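You operate a simulated robot arm through the tools that you are given. There is no shell and no other tool. Be economical: measure what you need, move in short steps, check, and stop when the job is done.

Carry out the task below with a simulated robot arm. There is one attempt and no reset: what you move stays moved.

JOB
Run the white net into the grey bin at fast speed.
Fine: lid open first; feed it over the roller, use the lever; lever off again, then shut the lid.

It is judged by the outcome, as a careful person would: the job done as asked, and still so three seconds after it is handed in. It fails if anything else is knocked over, pushed out of place, dropped, spilled or broken. A push-on lid holds only when it is set on centred and level and pressed home; a screw cap is set on level and turned clockwise until tight.

ROBOT AND FRAMES
A 6-joint arm with a two-finger parallel gripper on a trunk, on a base that drives. Base frame: it is fixed to the floor where the robot stands at the start and does not move with it; the origin is under the middle of the robot, x ahead of it, y to its left, z up. Units: mm, rad, N and s.
With the tool pointing down near the work surface it reaches from about 100 to 720 mm from the robot's upright axis, wherever it stands. Its first joint turns from -2.897 to 2.897 rad. Places, roughly: bin lid [700, -100, 800]; roller lever [400, 0, 600]; speed dial [500, 100, 600]. Payload 3.91 kg.
Tool frame: the origin (TCP) lies between the finger pads and is the grasp point; the fingertips stand 30 mm ahead of it; z points along the fingers, y is the line along which they close. The gripper opens to 110 mm. The fingers are 20 mm wide and 10 mm thick; the gripper's body (48 by 112 mm) begins 55 mm behind the TCP.
Orientation is that of the tool frame in the base frame, as a unit quaternion [w, x, y, z]. With the fingers straight down and closing along the base's y, the tool's x points along the base's -x, its y along +y and its z along -z.

CONTROLS
- The arm moves only by the tool apply_moves. Its argument "series" is text: rows parted by semicolons, each of 7 numbers parted by spaces: the shift along the tool's x, y, z in mm, then the turn, a rotation vector about the tool's x, y, z in rad, then the gripper command, from -1 (fully open) to 1 (shut), values between in proportion. In form: tx ty tz rx ry rz gripper; .... A call has 1 to 20 rows; each row shifts and turns the commanded pose from where the row before left it, along the tool's axes as they then stand. Rows are played at 5 a second. More than 50 mm and 0.15 rad between two rows, or a gripper value outside its range, and nothing of the call is played. Where a pose cannot be reached the arm comes as near as it can. A force on the tool above 70 N (or 10 N above the force at the start of the call, whichever is more), or a blocked arm, ends the call early, and 0.2 s more pass. The fingers move at their own pace (about 45 mm/s each) and stop on an object; they squeeze with about 30 N. The grip force told is the motor's: it shows also when the fingers shut on nothing. Time passes only in rows, and 0.2 s behind the last, so rows that do not move let the fingers close. It gives the time, the measured TCP pose, the force on the tool (base axes), the opening and the grip force at its end, in the units of the frame above (readings bear some noise), with the torque about the TCP (base axes, N m) and any sound that the robot's microphone picked up.
- Cameras (640 x 400 px; columns grow to the right, rows downward): "scene" is now at [-20.4, 56.2, 1563.4]; the picture's right is [-0.83, -0.56, 0.00], its down [-0.43, 0.64, -0.63] and it looks along [0.35, -0.53, -0.77] (base axes); focal length 236 px, centre (320, 200). "wrist" rides on the gripper at [77, 7, -114] in the tool frame; the picture's right is [-0.09, 1.00, 0.00], its down [-0.80, -0.07, -0.59] and it looks along [-0.59, -0.05, 0.80] (tool axes); focal length 270 px, centre (320, 200). There is no depth. A picture from a camera that has moved, and an enlarged one, comes with that camera's place and axes in the base frame and with its lens. The place of the scene camera against the robot may be out by one fixed shift of up to 25 mm in any direction.
- capture(camera): a new picture of that camera. It takes no simulated time.
- lift_body(by): slides the trunk up (or, below 0, down) by that many mm; the arm and the scene camera ride with it, the base frame stays. It gives what a move gives, with no picture.
- base_move(legs): drives the robot by 1 to 6 legs, each [ahead, turn to the left] in mm and rad, along the robot's own axes; the way and the turn of a leg run together, so that a leg with both is an arc; at most 1500 mm and 3.142 rad a leg. The arm and the cameras ride along, it lands a little off, and it stops where it bumps. It gives what a move gives.
- head_to(pan, tilt): turns the head with the scene camera to pan (to the left, within 2.705 rad either way) and tilt (down, from -0.506 to 1.204), counted from straight ahead of the robot. It gives what a move gives.
- close_up(camera, box): a new picture of the part [left, top, right, bottom] of that camera's present view, enlarged. It takes no simulated time.
- job_done(): hands the job in; it is judged then, once.

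Go step by step. Nothing tells you exact positions but the pictures and the camera data: compare them with the known pose of the tool, close in by small moves and look again before you grip or let go. The budget is 120 turns and 98 pictures, counting those below and the enlarged ones. Unless the task says otherwise, let go and move clear before handing in, and close with one line.

The tools are called after "Call:" as name(argument=value, ...) on one line, values as JSON. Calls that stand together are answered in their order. apply_moves: Moves the arm, as the interface text tells. Its arguments: {"type":"object","properties":{"series":{"type":"string"}},"required":["series"]} The other tools are called the same way: lift_body (by) slides the trunk up or down; base_move (legs) drives the base; head_to (pan, tilt) turns the head that bears the scene camera; capture (camera) takes a picture; close_up (camera, box) takes an enlarged picture of a part of a camera's view; job_done () hands the job in.

At the start:

```text
time: 0.0
position: [449.5, -254.8, 999.7]
orientation: [0.0, -0.001, 1.0, 0.0]
contact_force: [0.3, 0.2, -0.1]
torque: [-0.05, -0.04, -0.03]
finger_gap: 110.2
grip_force: 0.0
trunk travel left (down, up): [-525.0, 85.0]
robot x, y, heading: [0.6, -20.0, -0.003]
head pan, tilt: [-0.981, 0.885]
```

scene: 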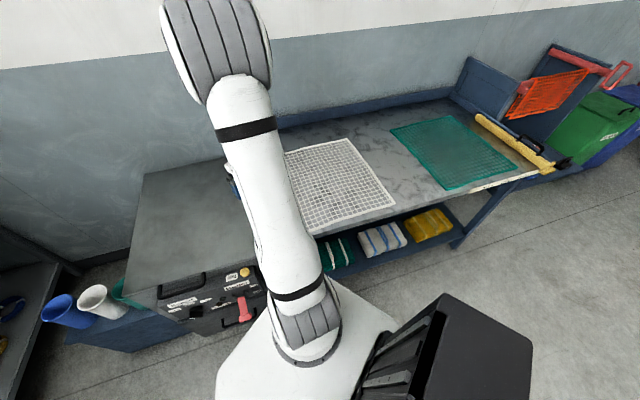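
wrist: 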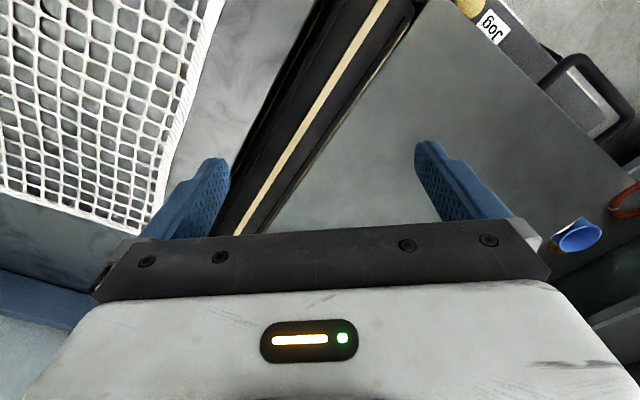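

I see a workbench to the robot's right with a white net, a green net, a roller and a control panel. I'll look at more detail before moving anything.

Call:
capture(camera="scene")

Call:
close_up(camera="scene", box=[40, 230, 340, 380])

Call:
close_up(camera="wrist", box=[180, 0, 640, 250])

```text
95 pictures are left
camera scene: at [-20.4, 56.2, 1563.4], right [-0.83, -0.56, 0.0], down [-0.43, 0.64, -0.63], along [0.35, -0.53, -0.77], focal length 236 px, centre (320, 200)
```

scene: 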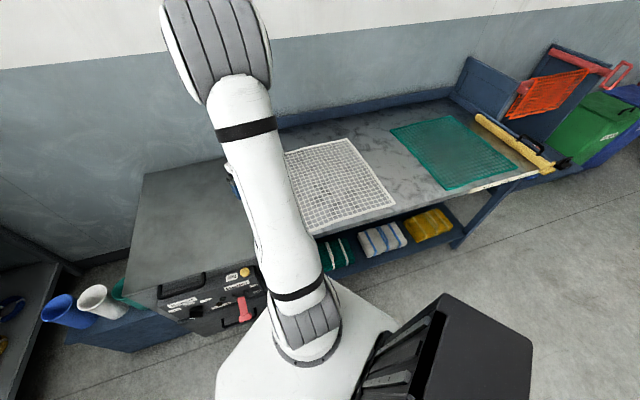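

```text
2.13 times, centred on (190, 305) of scene
camera zoom: at [-20.4, 56.2, 1563.4], right [-0.83, -0.56, 0.0], down [-0.43, 0.64, -0.63], along [0.35, -0.53, -0.77], focal length 503 px, centre (597, -24)
```

zoom: 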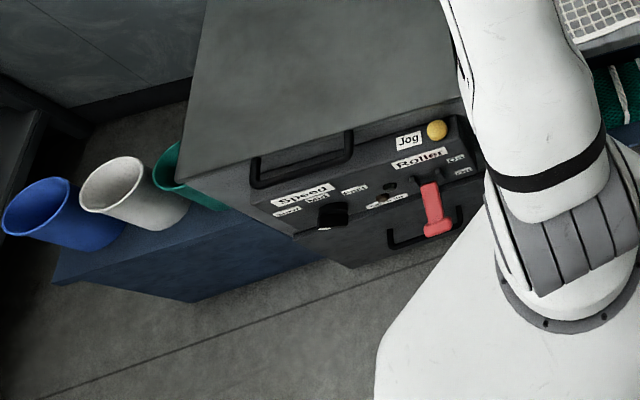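

```text
1.39 times, centred on (410, 125) of wrist
camera zoom: at [372.9, -247.4, 1113.9], right [0.08, 1.0, 0.0], down [0.8, -0.07, 0.59], along [0.59, -0.05, -0.8], focal length 376 px, centre (195, 304)
```

zoom: 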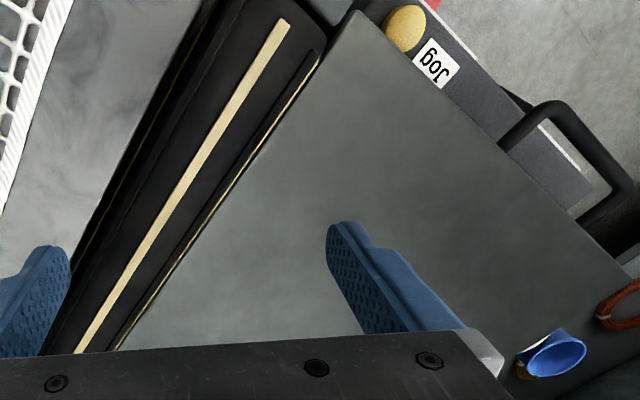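

The grey panel top at about [690,-100,800] is probably the bin lid, with its handle on the front. I'll look closer at the panel from other head angles.

Call:
head_to(pan=-0.35, tilt=0.95)

Call:
capture(camera="scene")

Call:
close_up(camera="wrist", box=[200, 0, 420, 140])

```text
time: 1.0
position: [449.5, -255.2, 1000.0]
orientation: [0.0, -0.002, 1.0, 0.001]
contact_force: [-0.9, 0.1, -0.3]
torque: [0.02, -0.01, 0.01]
finger_gap: 109.9
grip_force: 0.1
trunk travel left (down, up): [-525.0, 85.0]
robot x, y, heading: [-3.4, -20.2, 0.003]
head pan, tilt: [-0.351, 0.949]
```

```text
92 pictures are left
camera scene: at [5.5, 94.3, 1558.6], right [-0.34, -0.94, 0.0], down [-0.76, 0.28, -0.58], along [0.55, -0.2, -0.81], focal length 236 px, centre (320, 200)
```

scene: 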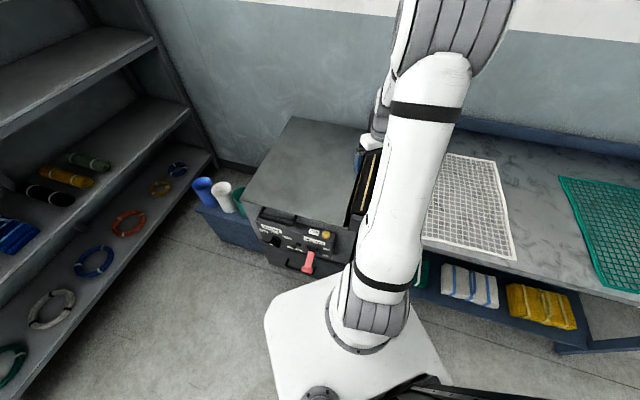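

```text
2.86 times, centred on (310, 70) of wrist
camera zoom: at [372.9, -247.7, 1113.8], right [0.08, 1.0, 0.0], down [0.8, -0.07, 0.59], along [0.59, -0.05, -0.8], focal length 772 px, centre (349, 571)
```

zoom: 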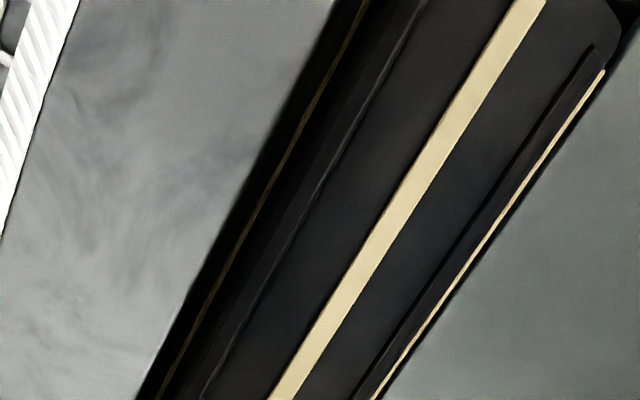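

Call:
close_up(camera="scene", box=[230, 190, 390, 290])

Call:
close_up(camera="scene", box=[180, 100, 400, 240])

```text
4.00 times, centred on (310, 240) of scene
camera zoom: at [5.5, 94.3, 1558.6], right [-0.34, -0.94, 0.0], down [-0.76, 0.28, -0.58], along [0.55, -0.2, -0.81], focal length 943 px, centre (360, 40)
```

zoom: 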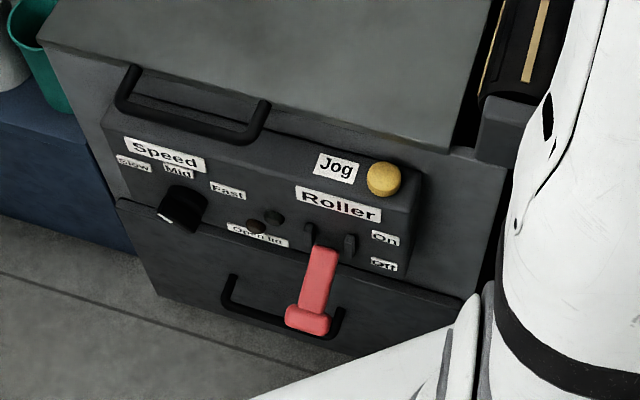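

```text
2.86 times, centred on (290, 170) of scene
camera zoom: at [5.5, 94.3, 1558.6], right [-0.34, -0.94, 0.0], down [-0.76, 0.28, -0.58], along [0.55, -0.2, -0.81], focal length 674 px, centre (406, 286)
```

zoom: 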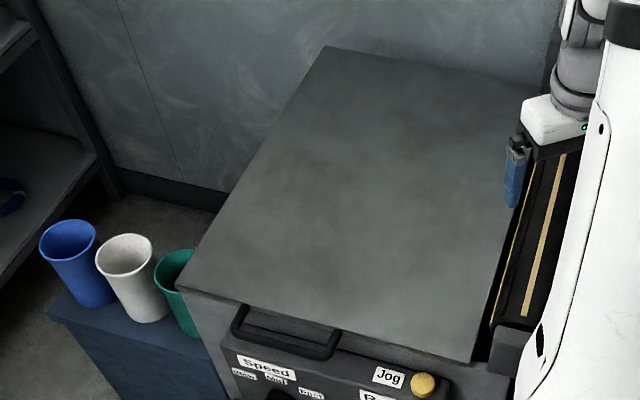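

Call:
head_to(pan=-0.75, tilt=0.6)

Call:
capture(camera="scene")

Call:
close_up(camera="scene", box=[120, 180, 340, 320])

```text
time: 1.9
position: [448.5, -253.5, 999.7]
orientation: [0.0, -0.002, 1.0, -0.001]
contact_force: [-0.2, -0.6, -0.6]
torque: [-0.02, -0.02, 0.01]
finger_gap: 109.8
grip_force: 0.0
trunk travel left (down, up): [-525.0, 85.0]
robot x, y, heading: [-2.6, -21.0, 0.002]
head pan, tilt: [-0.75, 0.6]
```

```text
88 pictures are left
camera scene: at [1.9, 59.4, 1586.9], right [-0.68, -0.73, 0.0], down [-0.41, 0.39, -0.82], along [0.6, -0.56, -0.57], focal length 236 px, centre (320, 200)
```

scene: 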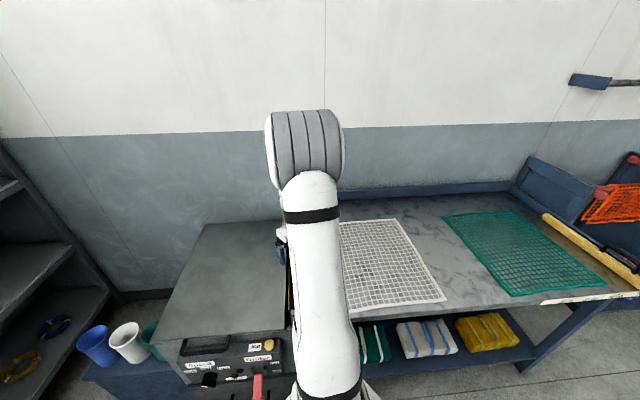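

```text
2.86 times, centred on (230, 250) of scene
camera zoom: at [1.9, 59.4, 1586.9], right [-0.68, -0.73, 0.0], down [-0.41, 0.39, -0.82], along [0.6, -0.56, -0.57], focal length 674 px, centre (577, 57)
```

zoom: 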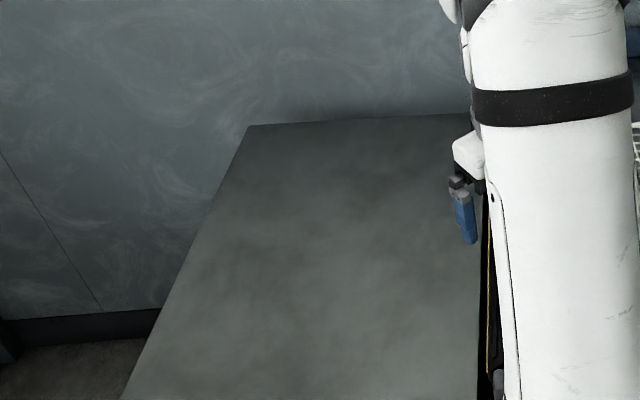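

The lid seems to hinge at the wall side, with the handle at the front around [500, 95, 790]. I want to stand square in front of the panel, so I'll check what is behind me before driving.

Call:
head_to(pan=-2.3, tilt=0.8)

Call:
capture(camera="scene")

Call:
head_to(pan=1.5, tilt=0.8)

Call:
capture(camera="scene")

```text
time: 3.5
position: [450.5, -254.1, 1000.6]
orientation: [-0.001, -0.002, 1.0, -0.001]
contact_force: [0.5, 0.0, -0.9]
torque: [0.01, -0.03, 0.02]
finger_gap: 110.2
grip_force: 0.1
trunk travel left (down, up): [-525.0, 85.0]
robot x, y, heading: [-4.4, -18.4, -0.002]
head pan, tilt: [-2.3, 0.799]
```

```text
86 pictures are left
camera scene: at [-116.6, 59.5, 1570.1], right [-0.75, 0.67, 0.0], down [0.48, 0.53, -0.7], along [-0.46, -0.52, -0.72], focal length 236 px, centre (320, 200)
```

scene: 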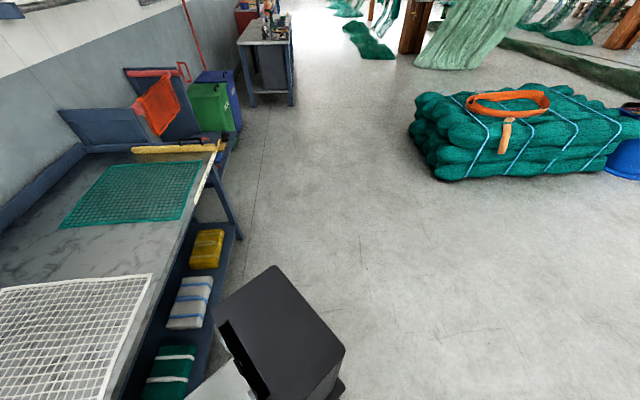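

```text
time: 6.7
position: [449.2, -253.7, 1000.2]
orientation: [0.0, -0.002, 1.0, 0.0]
contact_force: [0.2, -0.3, -0.4]
torque: [0.0, -0.01, 0.02]
finger_gap: 109.8
grip_force: 0.1
trunk travel left (down, up): [-525.0, 85.0]
robot x, y, heading: [-0.9, -17.6, 0.0]
head pan, tilt: [1.499, 0.799]
```

```text
85 pictures are left
camera scene: at [-57.0, 200.1, 1570.1], right [1.0, -0.07, 0.0], down [-0.05, -0.71, -0.7], along [0.05, 0.7, -0.72], focal length 236 px, centre (320, 200)
```

scene: 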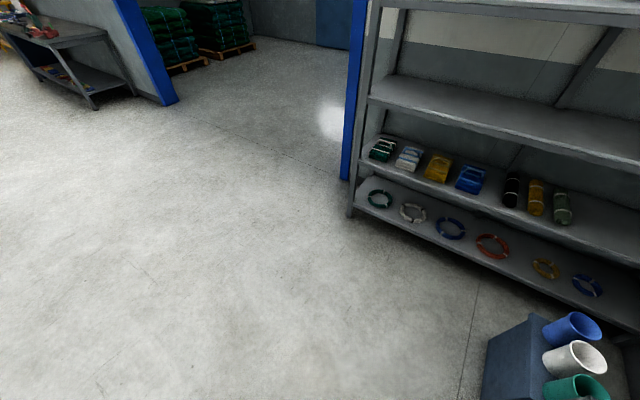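

The area behind and to the left is clear, and the black box is the robot's own back. I'll back up and drive round to stand square in front of the bin's panel.

Call:
base_move(legs=[[-170, 0], [0, 0.75], [435, 0], [0, -1.39]])

Call:
head_to(pan=0.0, tilt=0.9)

Call:
capture(camera="scene")

```text
time: 15.7
position: [374.8, -186.5, 999.7]
orientation: [0.0, 0.313, 0.95, 0.0]
contact_force: [-0.4, -0.6, 0.0]
torque: [-0.01, -0.01, -0.03]
finger_gap: 110.2
grip_force: 0.1
trunk travel left (down, up): [-525.0, 85.0]
robot x, y, heading: [176.0, 293.2, -0.634]
head pan, tilt: [1.499, 0.799]
```

```text
time: 17.3
position: [376.1, -185.3, 1000.0]
orientation: [0.001, 0.313, 0.95, 0.0]
contact_force: [0.0, 0.2, 0.7]
torque: [0.01, -0.01, 0.0]
finger_gap: 109.9
grip_force: 0.0
trunk travel left (down, up): [-525.0, 85.0]
robot x, y, heading: [174.6, 294.2, -0.633]
head pan, tilt: [0.0, 0.901]
```

```text
84 pictures are left
camera scene: at [274.4, 404.5, 1562.2], right [-0.59, -0.81, 0.0], down [-0.63, 0.46, -0.62], along [0.5, -0.37, -0.78], focal length 236 px, centre (320, 200)
```

scene: 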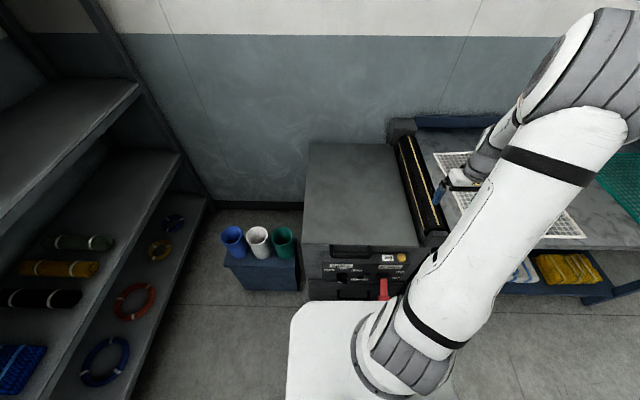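

I'm now square to the panel. Next I'll yaw the tool and bring the arm in front of the handle, high above the lid.

Call:
apply_moves(series="0 0 0 0 0 -0.13 -1;0 0 0 0 0 -0.13 -1;0 0 0 0 0 -0.13 -1;0 0 0 0 0 -0.13 -1;0 0 0 0 0 -0.13 -1;0 0 0 0 0 -0.13 -1;0 0 0 0 0 -0.13 -1;0 0 0 0 0 -0.13 -1;0 0 0 0 0 -0.13 -1;0 0 0 0 0 -0.13 -1;0 0 0 0 0 -0.13 -1;0 0 0 0 0 -0.13 -1;-33 0 0 0 0 0 -1;-33 0 0 0 0 0 -1;-33 0 0 0 0 0 -1;-33 0 0 0 0 0 -1;-33 0 0 0 0 0 -1;-33 0 0 0 0 0 -1;-33 0 0 0 0 0 -1")

Call:
capture(camera="wrist")

```text
time: 21.3
position: [515.6, -1.7, 1000.3]
orientation: [0.0, -0.445, 0.896, 0.001]
contact_force: [0.1, 0.9, -0.5]
torque: [-0.01, -0.01, 0.01]
finger_gap: 109.8
grip_force: 0.1
trunk travel left (down, up): [-525.0, 85.0]
robot x, y, heading: [170.9, 292.5, -0.628]
head pan, tilt: [0.0, 0.901]
```

```text
83 pictures are left
camera wrist: at [464.2, -58.7, 1114.5], right [-0.74, 0.67, 0.0], down [0.54, 0.6, 0.59], along [0.4, 0.44, -0.8], focal length 270 px, centre (320, 200)
```

wrist: 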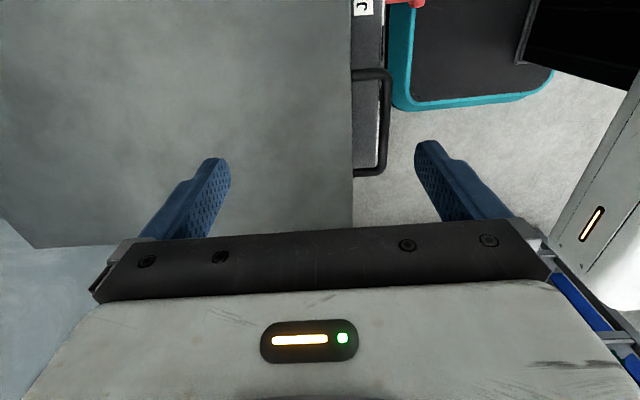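

Call:
apply_moves(series="-10 38 0 0 0 0 -1;-10 38 0 0 0 0 -1;-10 38 0 0 0 0 -1;-10 38 0 0 0 0 -1;0 0 0 0.1428 0 0 -1;0 0 0 0.1428 0 0 -1;0 0 0 0.1428 0 0 -1;0 0 0 0.1428 0 0 -1;0 0 0 0.1428 0 0 -1;0 0 0 0.1428 0 0 -1;0 0 0 0.1428 0 0 -1;0 0 0 0.1428 0 0 -1;0 0 0 0.1428 0 0 -1;0 0 0 0.1428 0 0 -1;0 0 0 0.1428 0 0 -1;0 0 0 0 0 0 -1")

Call:
capture(camera="wrist")

Call:
capture(camera="scene")

```text
time: 24.7
position: [640.2, 7.0, 1114.8]
orientation: [0.266, -0.338, 0.683, -0.59]
contact_force: [-0.3, 0.5, 0.3]
torque: [-0.02, -0.06, -0.01]
finger_gap: 110.1
grip_force: 0.1
out of reach, approached as far as the arm can: row 4, 5, 6, 7, 8, 9, 10, 11, 12, 13, 14, 15
trunk travel left (down, up): [-525.0, 85.0]
robot x, y, heading: [172.9, 294.7, -0.631]
head pan, tilt: [0.0, 0.901]
```

```text
82 pictures are left
camera wrist: at [503.9, 19.4, 1128.4], right [-0.09, 0.14, -0.99], down [0.06, 0.99, 0.14], along [0.99, -0.05, -0.1], focal length 270 px, centre (320, 200)
```

wrist: 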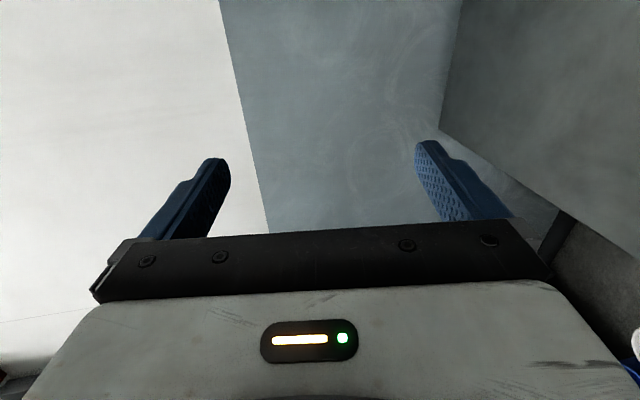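

```text
81 pictures are left
camera scene: at [274.2, 404.7, 1562.1], right [-0.59, -0.81, 0.0], down [-0.63, 0.46, -0.62], along [0.5, -0.37, -0.78], focal length 236 px, centre (320, 200)
```

scene: 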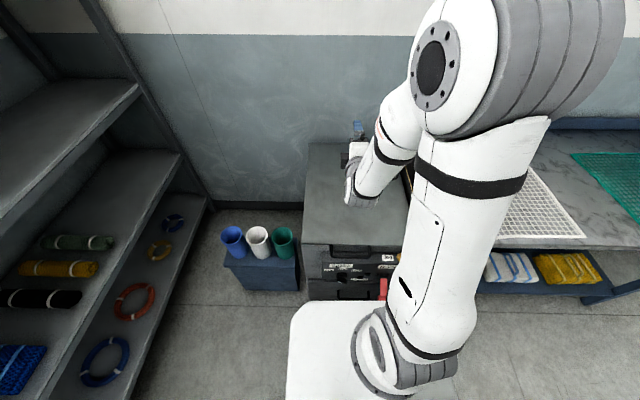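

The arm cannot hold the tool horizontal that close in. I'll use about 45° tilt instead and check whether it's reachable.

Call:
apply_moves(series="0 0 0 -0.104 0 0 -1;0 0 0 -0.104 0 0 -1;0 0 0 -0.104 0 0 -1;0 0 0 -0.104 0 0 -1;0 0 0 -0.104 0 0 -1;0 0 0 -0.104 0 0 -1;7 40 0 0 0 0 -1;7 40 0 0 0 0 -1;7 40 0 0 0 0 -1;7 40 0 0 0 0 -1;0 0 0 0 0 0 -1")

Call:
capture(camera="wrist")

```text
time: 27.1
position: [580.0, 19.9, 1013.7]
orientation: [0.151, -0.407, 0.83, -0.351]
contact_force: [-0.9, -0.8, -0.5]
torque: [0.01, 0.03, 0.03]
finger_gap: 110.2
grip_force: 0.1
out of reach, approached as far as the arm can: row 9, 10
trunk travel left (down, up): [-525.0, 85.0]
robot x, y, heading: [172.7, 294.3, -0.629]
head pan, tilt: [0.0, 0.901]
```

```text
80 pictures are left
camera wrist: at [467.0, 15.5, 1092.7], right [-0.51, 0.49, -0.71], down [0.22, 0.87, 0.44], along [0.83, 0.07, -0.55], focal length 270 px, centre (320, 200)
```

wrist: 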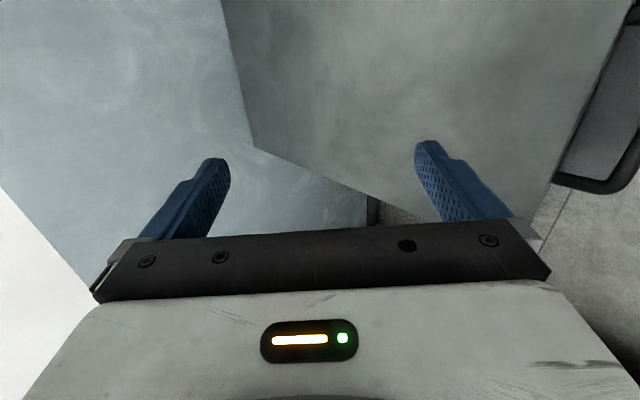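

Triangulating the handle gives a bar centre of about [492, 87, 793], running 125 mm along the front. I'll go tool-down above it, since that is reachable from here.

Call:
apply_moves(series="0 0 0 -0.13 0 0 -1;0 0 0 -0.13 0 0 -1;0 0 0 -0.13 0 0 -1;0 0 0 -0.13 0 0 -1;0 0 0 -0.13 0 0 -1;0 0 0 -0.13 0 0 -1;0 0 0 0 0 -0.05 -1;0 37 0 0 0 0 -1;0 37 0 0 0 0 -1;0 37 0 0 0 0 -1;0 0 40 0 0 0 -0.2;0 0 40 0 0 0 -0.2;0 0 20 0 0 0 -0.2;0 0 0 0 0 0 -0.2")

Call:
capture(camera="wrist")

Call:
close_up(camera="scene", box=[290, 180, 450, 300])

```text
time: 30.1
position: [499.4, 52.2, 892.3]
orientation: [0.005, -0.443, 0.888, -0.122]
contact_force: [0.0, 0.2, 0.5]
torque: [0.01, -0.01, -0.04]
finger_gap: 66.2
grip_force: 0.0
out of reach, approached as far as the arm can: row 2, 3, 4
trunk travel left (down, up): [-525.0, 85.0]
robot x, y, heading: [172.7, 298.4, -0.632]
head pan, tilt: [0.0, 0.901]
```

```text
79 pictures are left
camera wrist: at [434.6, 20.2, 1009.4], right [-0.73, 0.65, -0.23], down [0.47, 0.72, 0.51], along [0.5, 0.26, -0.83], focal length 270 px, centre (320, 200)
```

wrist: 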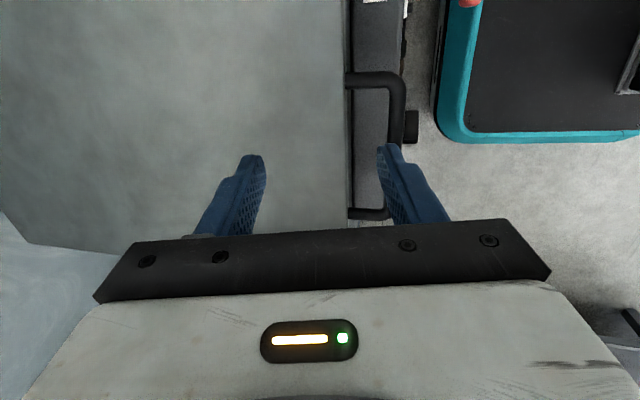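

```text
3.33 times, centred on (370, 240) of scene
camera zoom: at [274.4, 404.5, 1562.1], right [-0.59, -0.81, 0.0], down [-0.63, 0.46, -0.62], along [0.5, -0.37, -0.78], focal length 786 px, centre (153, 67)
```

zoom: 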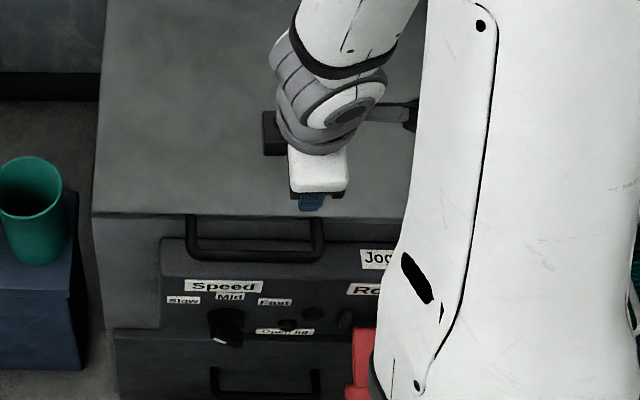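

The panel has an "Open lid" lamp, so the lid is interlocked with the roller. I'll straighten the tool, narrow the opening to 30 mm so one finger fits inside the handle, and come down over it.

Call:
apply_moves(series="0 0 0 -0.11 -0.052 -0.019 0.455;0 0 0 -0.11 -0.052 -0.019 0.455;-12 13 15 0 0 0 0.455;-12 13 15 0 0 0 0.455;0 0 15 0 0 0 0.455;0 0 12 0 0 0 0.455;0 0 0 0 0 0 0.455")

Call:
capture(camera="wrist")

Call:
close_up(camera="scene", box=[290, 180, 450, 300])

```text
time: 31.7
position: [489.6, 72.8, 832.1]
orientation: [-0.016, -0.448, 0.89, -0.084]
contact_force: [-0.6, 0.1, -0.6]
torque: [0.02, -0.01, 0.01]
finger_gap: 29.9
grip_force: 0.1
out of reach, approached as far as the arm can: row 1, 2
trunk travel left (down, up): [-525.0, 85.0]
robot x, y, heading: [170.3, 292.9, -0.632]
head pan, tilt: [0.0, 0.901]
```

```text
77 pictures are left
camera wrist: at [432.9, 34.2, 951.1], right [-0.74, 0.65, -0.14], down [0.51, 0.69, 0.51], along [0.43, 0.31, -0.85], focal length 270 px, centre (320, 200)
```

wrist: 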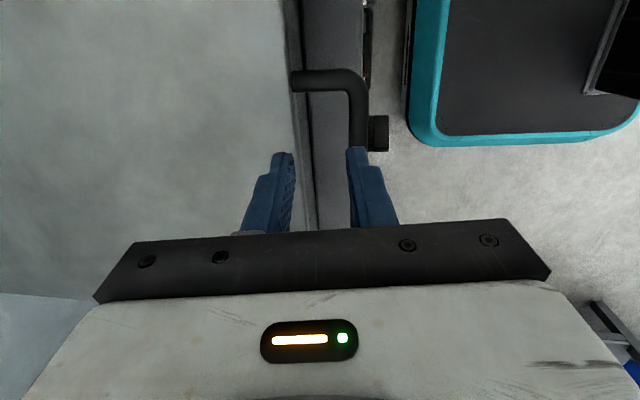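

```text
3.33 times, centred on (370, 240) of scene
camera zoom: at [274.4, 404.6, 1562.1], right [-0.59, -0.81, 0.0], down [-0.63, 0.46, -0.62], along [0.5, -0.37, -0.78], focal length 786 px, centre (153, 67)
```

zoom: 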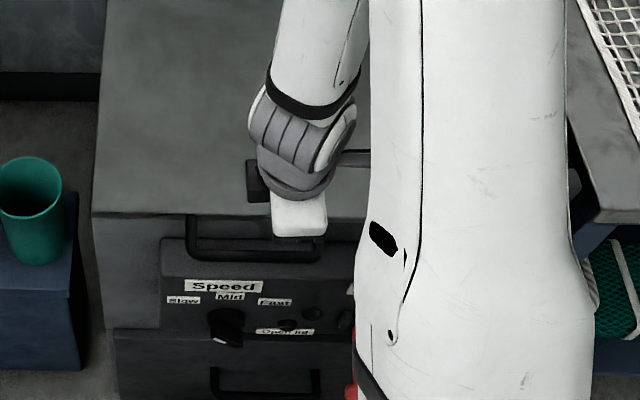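

The arm is too folded here to point straight down. I'll lift slightly, back the base off 120 mm and straighten the tool.

Call:
apply_moves(series="0 0 -40 0 0 0 0.455;0 0 -30 0 0 0 0.455")

Call:
base_move(legs=[[-120, 0]])

```text
time: 32.3
position: [488.2, 80.7, 898.4]
orientation: [-0.016, -0.453, 0.888, -0.084]
contact_force: [-0.9, 0.4, 0.0]
torque: [-0.04, 0.0, -0.04]
finger_gap: 30.0
grip_force: 0.1
trunk travel left (down, up): [-525.0, 85.0]
robot x, y, heading: [174.2, 293.3, -0.632]
head pan, tilt: [0.0, 0.901]
```

```text
time: 33.5
position: [390.0, 153.5, 899.0]
orientation: [-0.017, -0.447, 0.89, -0.084]
contact_force: [0.0, 0.3, 0.0]
torque: [-0.04, -0.02, -0.02]
finger_gap: 29.8
grip_force: 0.0
trunk travel left (down, up): [-525.0, 85.0]
robot x, y, heading: [71.4, 365.2, -0.633]
head pan, tilt: [0.0, 0.901]
```

Call:
apply_moves(series="0 0 0 -0.066 -0.053 -0.016 0.455;0 0 0 -0.066 -0.053 -0.016 0.455;-1 -40 0 0 0 0 0.455;-1 -40 0 0 0 0 0.455;-2 -41 0 0 0 0 0.455;0 0 30 0 0 0 0.455;0 0 28 0 0 0 0.455;0 0 0 0 0 0 0.455")

Call:
capture(camera="wrist")

Call:
capture(camera="scene")

```text
time: 35.3
position: [490.4, 86.4, 842.9]
orientation: [0.0, -0.464, 0.886, 0.001]
contact_force: [-0.1, 0.1, 0.6]
torque: [0.02, 0.01, 0.02]
finger_gap: 30.0
grip_force: 0.0
trunk travel left (down, up): [-525.0, 85.0]
robot x, y, heading: [74.3, 365.4, -0.631]
head pan, tilt: [0.0, 0.901]
```

```text
75 pictures are left
camera wrist: at [441.6, 27.3, 955.9], right [-0.77, 0.64, 0.0], down [0.51, 0.62, 0.59], along [0.38, 0.46, -0.8], focal length 270 px, centre (320, 200)
```

wrist: 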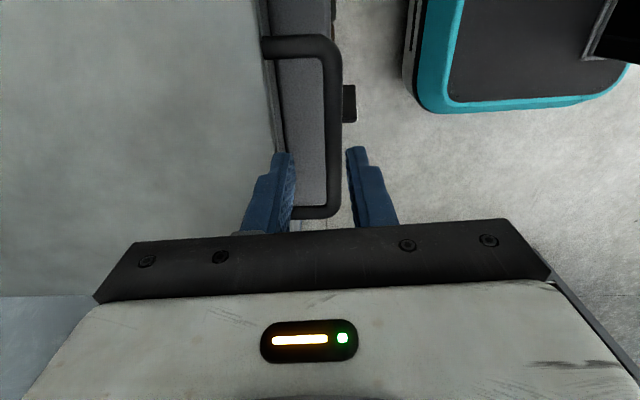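

```text
74 pictures are left
camera scene: at [176.7, 476.0, 1562.2], right [-0.59, -0.81, 0.0], down [-0.63, 0.46, -0.62], along [0.5, -0.37, -0.78], focal length 236 px, centre (320, 200)
```

scene: 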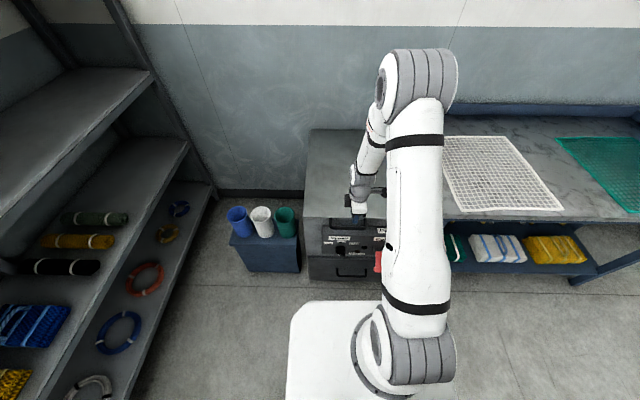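

Call:
apply_moves(series="-8 7 0 0 0 0 0.455;0 0 20 0 0 0 0.455;0 0 15 0 0 0 0.455;0 0 0 0 0 0 0.455")

Call:
capture(camera="wrist")

Call:
close_up(camera="scene", box=[290, 170, 430, 290])

```text
time: 36.3
position: [491.7, 97.0, 807.2]
orientation: [0.0, -0.463, 0.886, -0.001]
contact_force: [0.2, -0.2, -0.6]
torque: [-0.01, -0.01, 0.0]
finger_gap: 30.0
grip_force: 0.0
trunk travel left (down, up): [-525.0, 85.0]
robot x, y, heading: [77.2, 367.0, -0.634]
head pan, tilt: [0.0, 0.901]
```

```text
73 pictures are left
camera wrist: at [441.6, 38.5, 921.1], right [-0.77, 0.64, 0.0], down [0.51, 0.62, 0.59], along [0.38, 0.46, -0.8], focal length 270 px, centre (320, 200)
```

wrist: 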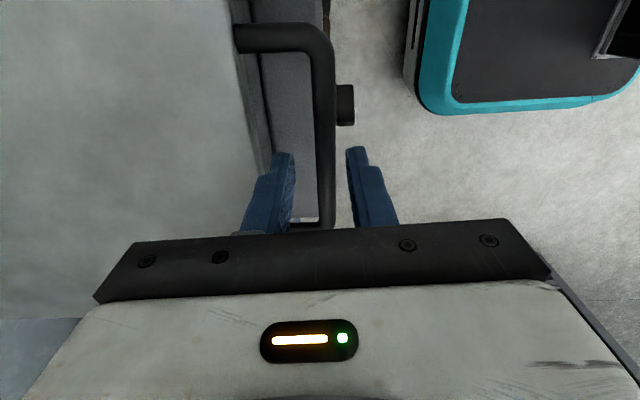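

```text
3.33 times, centred on (360, 230) of scene
camera zoom: at [176.6, 476.1, 1562.1], right [-0.59, -0.81, 0.0], down [-0.63, 0.46, -0.62], along [0.5, -0.37, -0.78], focal length 786 px, centre (187, 100)
```

zoom: 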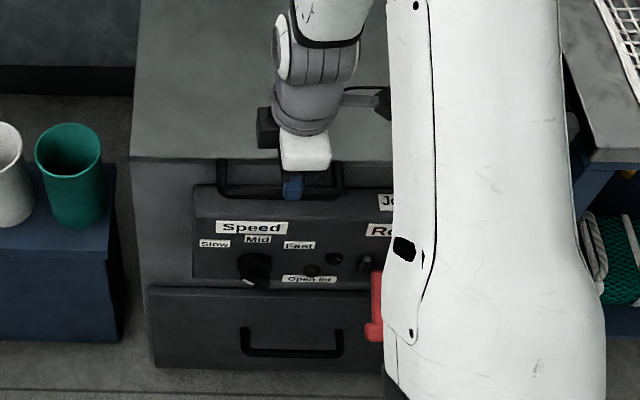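

Call:
apply_moves(series="-4 1 15 0 0 0 0.455;0 0 12 0 0 0 0.455;0 0 0 0 0 0 0.455")

Call:
capture(camera="wrist")

Call:
close_up(camera="scene", box=[320, 190, 400, 250])

```text
time: 37.1
position: [492.3, 103.4, 779.6]
orientation: [-0.001, -0.464, 0.886, 0.0]
contact_force: [-0.6, 0.3, 0.5]
torque: [0.02, 0.0, -0.01]
finger_gap: 29.7
grip_force: 0.1
trunk travel left (down, up): [-525.0, 85.0]
robot x, y, heading: [71.6, 364.6, -0.631]
head pan, tilt: [0.0, 0.901]
```

```text
71 pictures are left
camera wrist: at [443.1, 43.8, 893.4], right [-0.77, 0.64, 0.0], down [0.51, 0.62, 0.59], along [0.38, 0.46, -0.8], focal length 270 px, centre (320, 200)
```

wrist: 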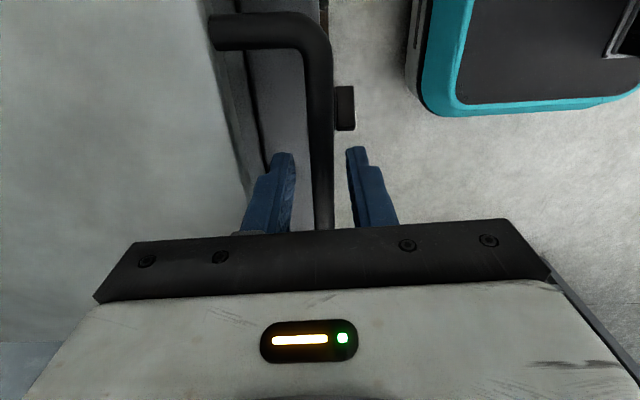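

```text
6.67 times, centred on (360, 220) of scene
camera zoom: at [176.7, 476.0, 1562.1], right [-0.59, -0.81, 0.0], down [-0.63, 0.46, -0.62], along [0.5, -0.37, -0.78], focal length 1572 px, centre (53, 67)
```

zoom: 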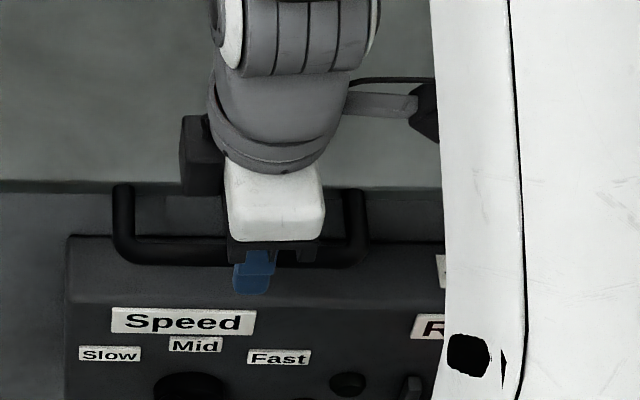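

Call:
apply_moves(series="0 0 8 0 0 0 0.455;0 0 7 0 0 0 0.455;0 0 0 0 0 0 1;0 0 0 0 0 0 1;0 0 0 0 0 0 1")

Call:
capture(camera="wrist")

```text
time: 38.3
position: [492.1, 102.6, 764.4]
orientation: [0.0, -0.463, 0.886, 0.0]
contact_force: [-4.7, 3.9, -1.7]
torque: [-0.02, 0.15, -0.91]
finger_gap: 14.2
grip_force: 45.3
trunk travel left (down, up): [-525.0, 85.0]
robot x, y, heading: [76.7, 362.7, -0.633]
head pan, tilt: [0.0, 0.901]
```

```text
69 pictures are left
camera wrist: at [442.5, 43.5, 878.3], right [-0.77, 0.64, 0.0], down [0.52, 0.62, 0.59], along [0.38, 0.46, -0.8], focal length 270 px, centre (320, 200)
```

wrist: 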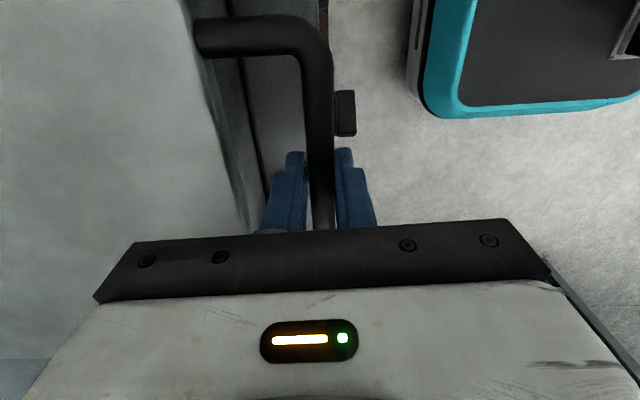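

Gripped the handle (14 mm bar). I'll try a small lift.

Call:
apply_moves(series="0 0 -10 0 0 0 1;0 0 -10 0 0 0 1;0 -1 -10 0 0 0 1;0 0 0 0 0 0 1")

Call:
capture(camera="scene")

```text
time: 39.3
position: [491.8, 102.7, 794.7]
orientation: [-0.001, -0.464, 0.886, 0.0]
contact_force: [0.5, 17.6, -0.8]
torque: [0.46, -0.22, -0.92]
finger_gap: 14.3
grip_force: 44.3
trunk travel left (down, up): [-525.0, 85.0]
robot x, y, heading: [75.1, 362.7, -0.628]
head pan, tilt: [0.0, 0.901]
```

```text
68 pictures are left
camera scene: at [176.7, 478.0, 1562.0], right [-0.59, -0.81, 0.0], down [-0.63, 0.46, -0.62], along [0.5, -0.37, -0.78], focal length 236 px, centre (320, 200)
```

scene: 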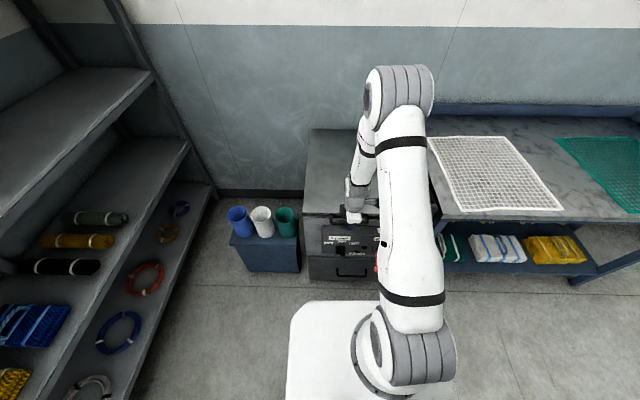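

Call:
close_up(camera="scene", box=[290, 110, 450, 290])

Call:
capture(camera="wrist")

```text
2.22 times, centred on (370, 200) of scene
camera zoom: at [176.7, 478.0, 1562.0], right [-0.59, -0.81, 0.0], down [-0.63, 0.46, -0.62], along [0.5, -0.37, -0.78], focal length 524 px, centre (209, 200)
```

zoom: 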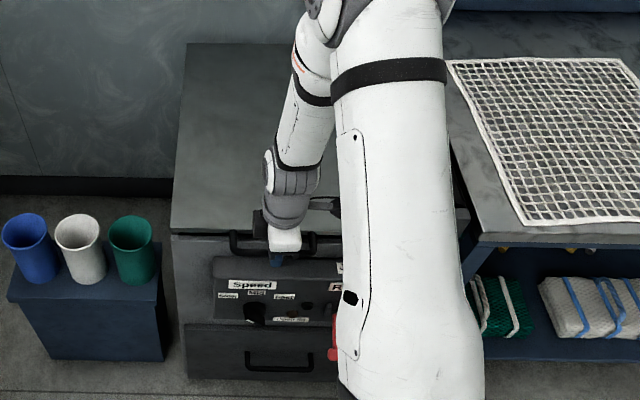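

```text
66 pictures are left
camera wrist: at [443.0, 43.3, 909.7], right [-0.77, 0.64, 0.0], down [0.51, 0.62, 0.59], along [0.38, 0.46, -0.81], focal length 270 px, centre (320, 200)
```

wrist: 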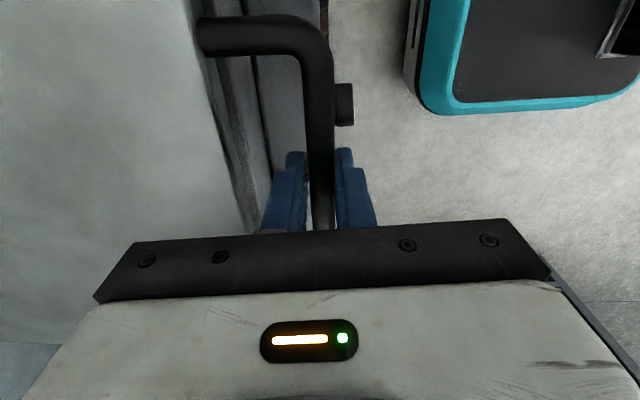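

The lid follows, with its front edge rising. I'll continue along the arc around the rear hinge.

Call:
apply_moves(series="0 -1.5 -20 0 0 0 1;0 -2 -20 0 0 0 1;0 -2.5 -19 0 0 0 1;0 -3 -19 0 0 0 1;0 -3.5 -19 0 0 0 1;0 -4 -19 0 0 0 1;0 -5 -18.5 0 0 0 1;0 -5 -18.5 0 0 0 1;0 0 0 0 0 0 1")

Call:
capture(camera="scene")

Call:
capture(camera="wrist")

```text
time: 41.3
position: [510.7, 86.2, 950.2]
orientation: [0.001, -0.465, 0.886, -0.001]
contact_force: [-30.4, -10.4, 4.5]
torque: [-0.78, 0.85, -0.92]
finger_gap: 14.0
grip_force: 45.0
trunk travel left (down, up): [-525.0, 85.0]
robot x, y, heading: [79.2, 366.5, -0.631]
head pan, tilt: [0.0, 0.901]
```

```text
65 pictures are left
camera scene: at [172.1, 475.1, 1562.5], right [-0.59, -0.81, 0.0], down [-0.63, 0.46, -0.62], along [0.5, -0.37, -0.78], focal length 236 px, centre (320, 200)
```

scene: 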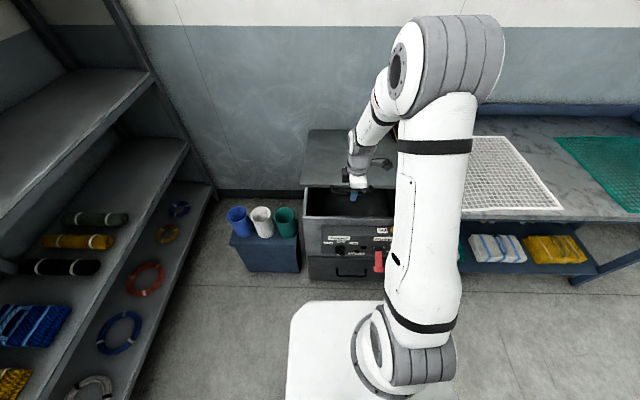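

```text
64 pictures are left
camera wrist: at [461.7, 28.6, 1063.1], right [-0.77, 0.64, 0.0], down [0.51, 0.62, 0.6], along [0.38, 0.46, -0.8], focal length 270 px, centre (320, 200)
```

wrist: 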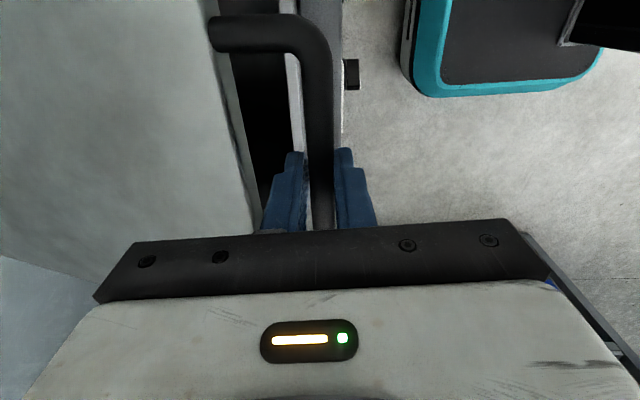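

Call:
apply_moves(series="0 -9.7 -33.5 0.07 0 0 1;0 -12.2 -29.2 0.07 0 0 1;0 -15.9 -27.4 0.07 0 0 1;0 -18.8 -25 0.07 0 0 1;0 0 0 0 0 0 1")

```text
time: 42.5
position: [549.8, 62.7, 1070.5]
orientation: [0.067, -0.46, 0.877, -0.125]
contact_force: [-34.3, 1.7, 14.9]
torque: [0.29, 0.04, -0.81]
finger_gap: 14.3
grip_force: 45.1
trunk travel left (down, up): [-525.0, 85.0]
robot x, y, heading: [71.7, 363.7, -0.634]
head pan, tilt: [0.0, 0.901]
```

Call:
apply_moves(series="3 4.4 -4.1 0 0 0 1;0 0 0 0 0 0 1")

Call:
capture(camera="wrist")

```text
time: 43.1
position: [548.4, 61.4, 1070.4]
orientation: [0.066, -0.459, 0.877, -0.124]
contact_force: [4.2, -2.1, -0.9]
torque: [0.96, -1.03, -0.54]
finger_gap: 14.4
grip_force: 44.8
trunk travel left (down, up): [-525.0, 85.0]
robot x, y, heading: [71.6, 360.4, -0.633]
head pan, tilt: [0.0, 0.901]
```

```text
63 pictures are left
camera wrist: at [473.6, 20.2, 1177.8], right [-0.74, 0.62, -0.28], down [0.38, 0.71, 0.59], along [0.56, 0.33, -0.76], focal length 270 px, centre (320, 200)
```

wrist: 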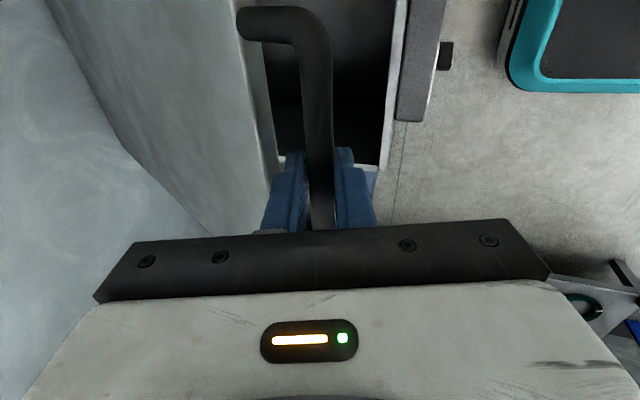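

Force is near zero now, so the lid is light or balanced and the arc radius is about 680 mm. Continuing.

Call:
apply_moves(series="0 -19.5 -21.2 0.07 0 0 1;0 -20.2 -17.3 0.07 0 0 1;0 -27.8 -18.6 0.07 0 0 1;0 -29.8 -14.9 0.07 0 0 1;0 0 0 0 0 0 1")

```text
time: 44.3
position: [598.9, 23.3, 1174.4]
orientation: [0.128, -0.445, 0.852, -0.244]
contact_force: [3.2, -13.2, -9.6]
torque: [-0.1, 0.12, -1.26]
finger_gap: 14.0
grip_force: 45.1
trunk travel left (down, up): [-525.0, 85.0]
robot x, y, heading: [73.4, 367.6, -0.633]
head pan, tilt: [0.0, 0.901]
```

Call:
apply_moves(series="0 -31.3 -11.1 0.07 0 0 1;0 -32.3 -7.4 0.07 0 0 1;0 -33 -3.3 0.07 0 0 1;0 -34 0.8 0 0 0 1;0 0 0 0 0 0 1")

Call:
capture(camera="scene")

```text
time: 45.5
position: [672.1, -32.7, 1271.5]
orientation: [0.173, -0.43, 0.822, -0.331]
contact_force: [-8.6, -29.9, -14.8]
torque: [-0.05, 0.12, -1.34]
finger_gap: 14.3
grip_force: 44.7
trunk travel left (down, up): [-525.0, 85.0]
robot x, y, heading: [75.2, 364.4, -0.631]
head pan, tilt: [0.0, 0.901]
```

```text
62 pictures are left
camera scene: at [176.9, 469.2, 1562.6], right [-0.59, -0.81, 0.0], down [-0.63, 0.47, -0.62], along [0.5, -0.36, -0.79], focal length 236 px, centre (320, 200)
```

scene: 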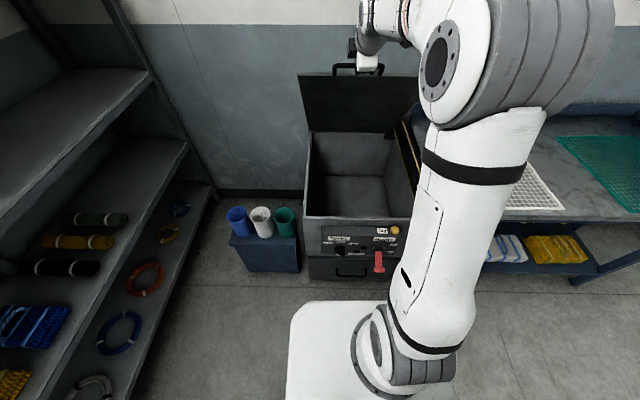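

Call:
apply_moves(series="5 2 -2 0 0 0 1;1 -33.1 2.5 0.07 0 0 1;1 -32.5 6.7 0.07 0 0 1;0 0 0 0 0 0 1")

```text
time: 46.5
position: [711.7, -64.2, 1310.0]
orientation: [0.203, -0.417, 0.797, -0.388]
contact_force: [6.4, -12.3, -18.4]
torque: [0.94, -0.6, -0.1]
finger_gap: 14.0
grip_force: 45.0
trunk travel left (down, up): [-525.0, 85.0]
robot x, y, heading: [69.8, 365.9, -0.634]
head pan, tilt: [0.0, 0.901]
```

Call:
apply_moves(series="1 1 3.9 0 0 0 1;1 -31.6 10.5 0.07 0 0 1;1 -30 14.3 0.07 0 0 1;1 -28.1 17.9 0.07 0 0 1;0 0 0 0 0 0 1")

Call:
capture(camera="scene")

```text
time: 47.7
position: [781.1, -116.5, 1359.0]
orientation: [0.245, -0.393, 0.752, -0.469]
contact_force: [1.8, -10.0, -17.8]
torque: [0.61, -0.04, -1.0]
finger_gap: 13.8
grip_force: 45.4
trunk travel left (down, up): [-525.0, 85.0]
robot x, y, heading: [71.7, 361.2, -0.635]
head pan, tilt: [0.0, 0.901]
```

```text
61 pictures are left
camera scene: at [179.5, 472.3, 1562.2], right [-0.59, -0.81, 0.0], down [-0.63, 0.46, -0.62], along [0.5, -0.36, -0.79], focal length 236 px, centre (320, 200)
```

scene: 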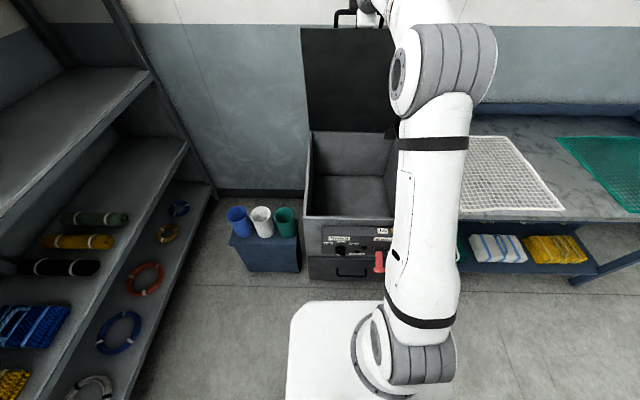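

Call:
apply_moves(series="1 1.8 2.4 0 0 0 1;1 -25.7 21.1 0.07 0 0 1;1 -23.1 24.2 0.07 0 0 1;1 -19.9 27 0.07 0 0 1;0 0 0 0 0 0 1")

Call:
close_up(camera="scene", box=[280, 0, 460, 280])

```text
time: 48.9
position: [857.6, -174.2, 1389.9]
orientation: [0.285, -0.366, 0.7, -0.543]
contact_force: [-0.9, -11.1, -22.8]
torque: [0.99, 0.03, -0.64]
finger_gap: 13.7
grip_force: 45.2
trunk travel left (down, up): [-525.0, 85.0]
robot x, y, heading: [75.7, 361.8, -0.634]
head pan, tilt: [0.0, 0.901]
```

```text
1.43 times, centred on (370, 140) of scene
camera zoom: at [180.3, 471.0, 1562.1], right [-0.59, -0.81, 0.0], down [-0.63, 0.46, -0.62], along [0.5, -0.36, -0.79], focal length 337 px, centre (249, 286)
```

zoom: 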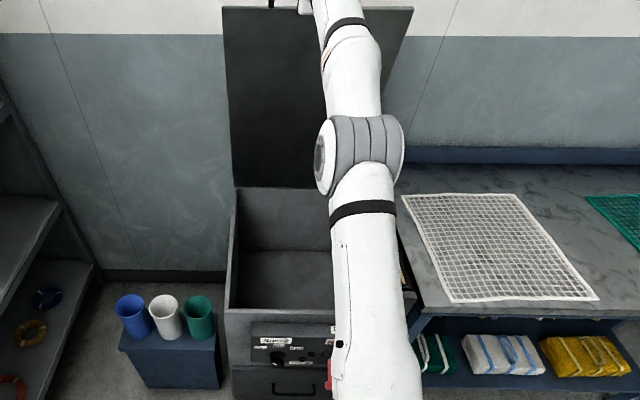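

Call:
apply_moves(series="1 -15 29.2 0.07 0 0 1;1 -12 31 0.07 0 0 1;1 -8 32.5 0 0 0 1;0 0 0 0 0 0 1")

```text
time: 49.9
position: [874.5, -187.8, 1393.1]
orientation: [0.313, -0.344, 0.657, -0.594]
contact_force: [-1.3, -7.1, -5.4]
torque: [0.62, -0.49, 0.2]
finger_gap: 13.6
grip_force: 45.1
out of reach, approached as far as the arm can: row 1, 2, 3
trunk travel left (down, up): [-525.0, 85.0]
robot x, y, heading: [73.4, 366.7, -0.63]
head pan, tilt: [0.0, 0.901]
```

At the reach limit, with the lid about 73° open. I'll loosen the grip slightly to see whether the lid stays on its own; the palm would catch it.

Call:
apply_moves(series="0 0 0 0 0 0 0.6;0 0 0 0 0 0 0.6;0 0 0 0 0 0 0.6;0 0 0 0 0 0 0.6;0 0 0 0 0 0 0.6")

Call:
capture(camera="wrist")

```text
time: 51.1
position: [875.1, -185.6, 1392.6]
orientation: [0.311, -0.345, 0.657, -0.594]
contact_force: [-0.1, 0.2, 0.0]
torque: [-0.06, -0.03, 0.0]
finger_gap: 21.9
grip_force: 0.1
trunk travel left (down, up): [-525.0, 85.0]
robot x, y, heading: [72.2, 367.2, -0.632]
head pan, tilt: [0.0, 0.901]
```

```text
59 pictures are left
camera wrist: at [736.7, -184.2, 1396.7], right [-0.03, 0.13, -0.99], down [-0.02, 0.99, 0.13], along [1.0, 0.03, -0.03], focal length 270 px, centre (320, 200)
```

wrist: 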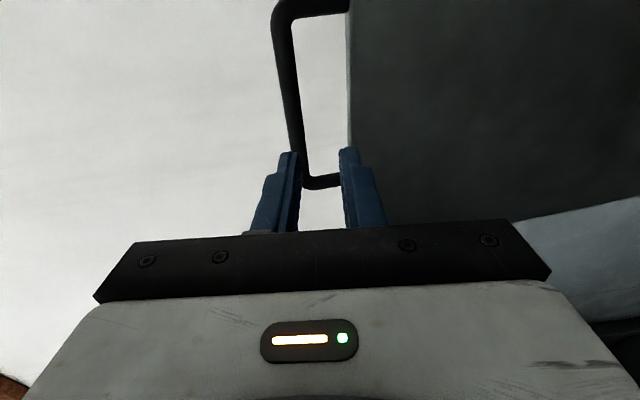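

No force and the lid stays. I'll back off slightly and confirm.

Call:
apply_moves(series="0 0 -15 0 0 0 0.2;0 0 -20 0 0 0 0.2;0 0 -20 0 0 0 0.2;0 0 0 0 0 0 0.2;0 0 0 0 0 0 0.2")

Call:
capture(camera="wrist")

```text
time: 52.3
position: [828.8, -154.2, 1397.3]
orientation: [0.311, -0.343, 0.657, -0.595]
contact_force: [-0.1, 0.7, 0.5]
torque: [0.0, 0.02, 0.03]
finger_gap: 43.8
grip_force: 0.0
trunk travel left (down, up): [-525.0, 85.0]
robot x, y, heading: [75.3, 362.8, -0.631]
head pan, tilt: [0.0, 0.901]
```

```text
58 pictures are left
camera wrist: at [691.5, -152.0, 1401.3], right [-0.03, 0.13, -0.99], down [-0.02, 0.99, 0.13], along [1.0, 0.03, -0.03], focal length 270 px, centre (320, 200)
```

wrist: 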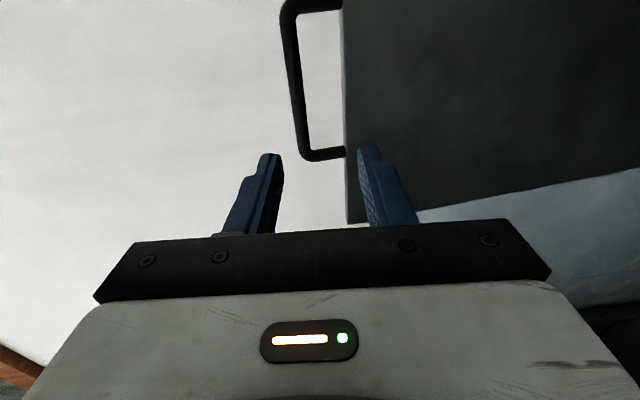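

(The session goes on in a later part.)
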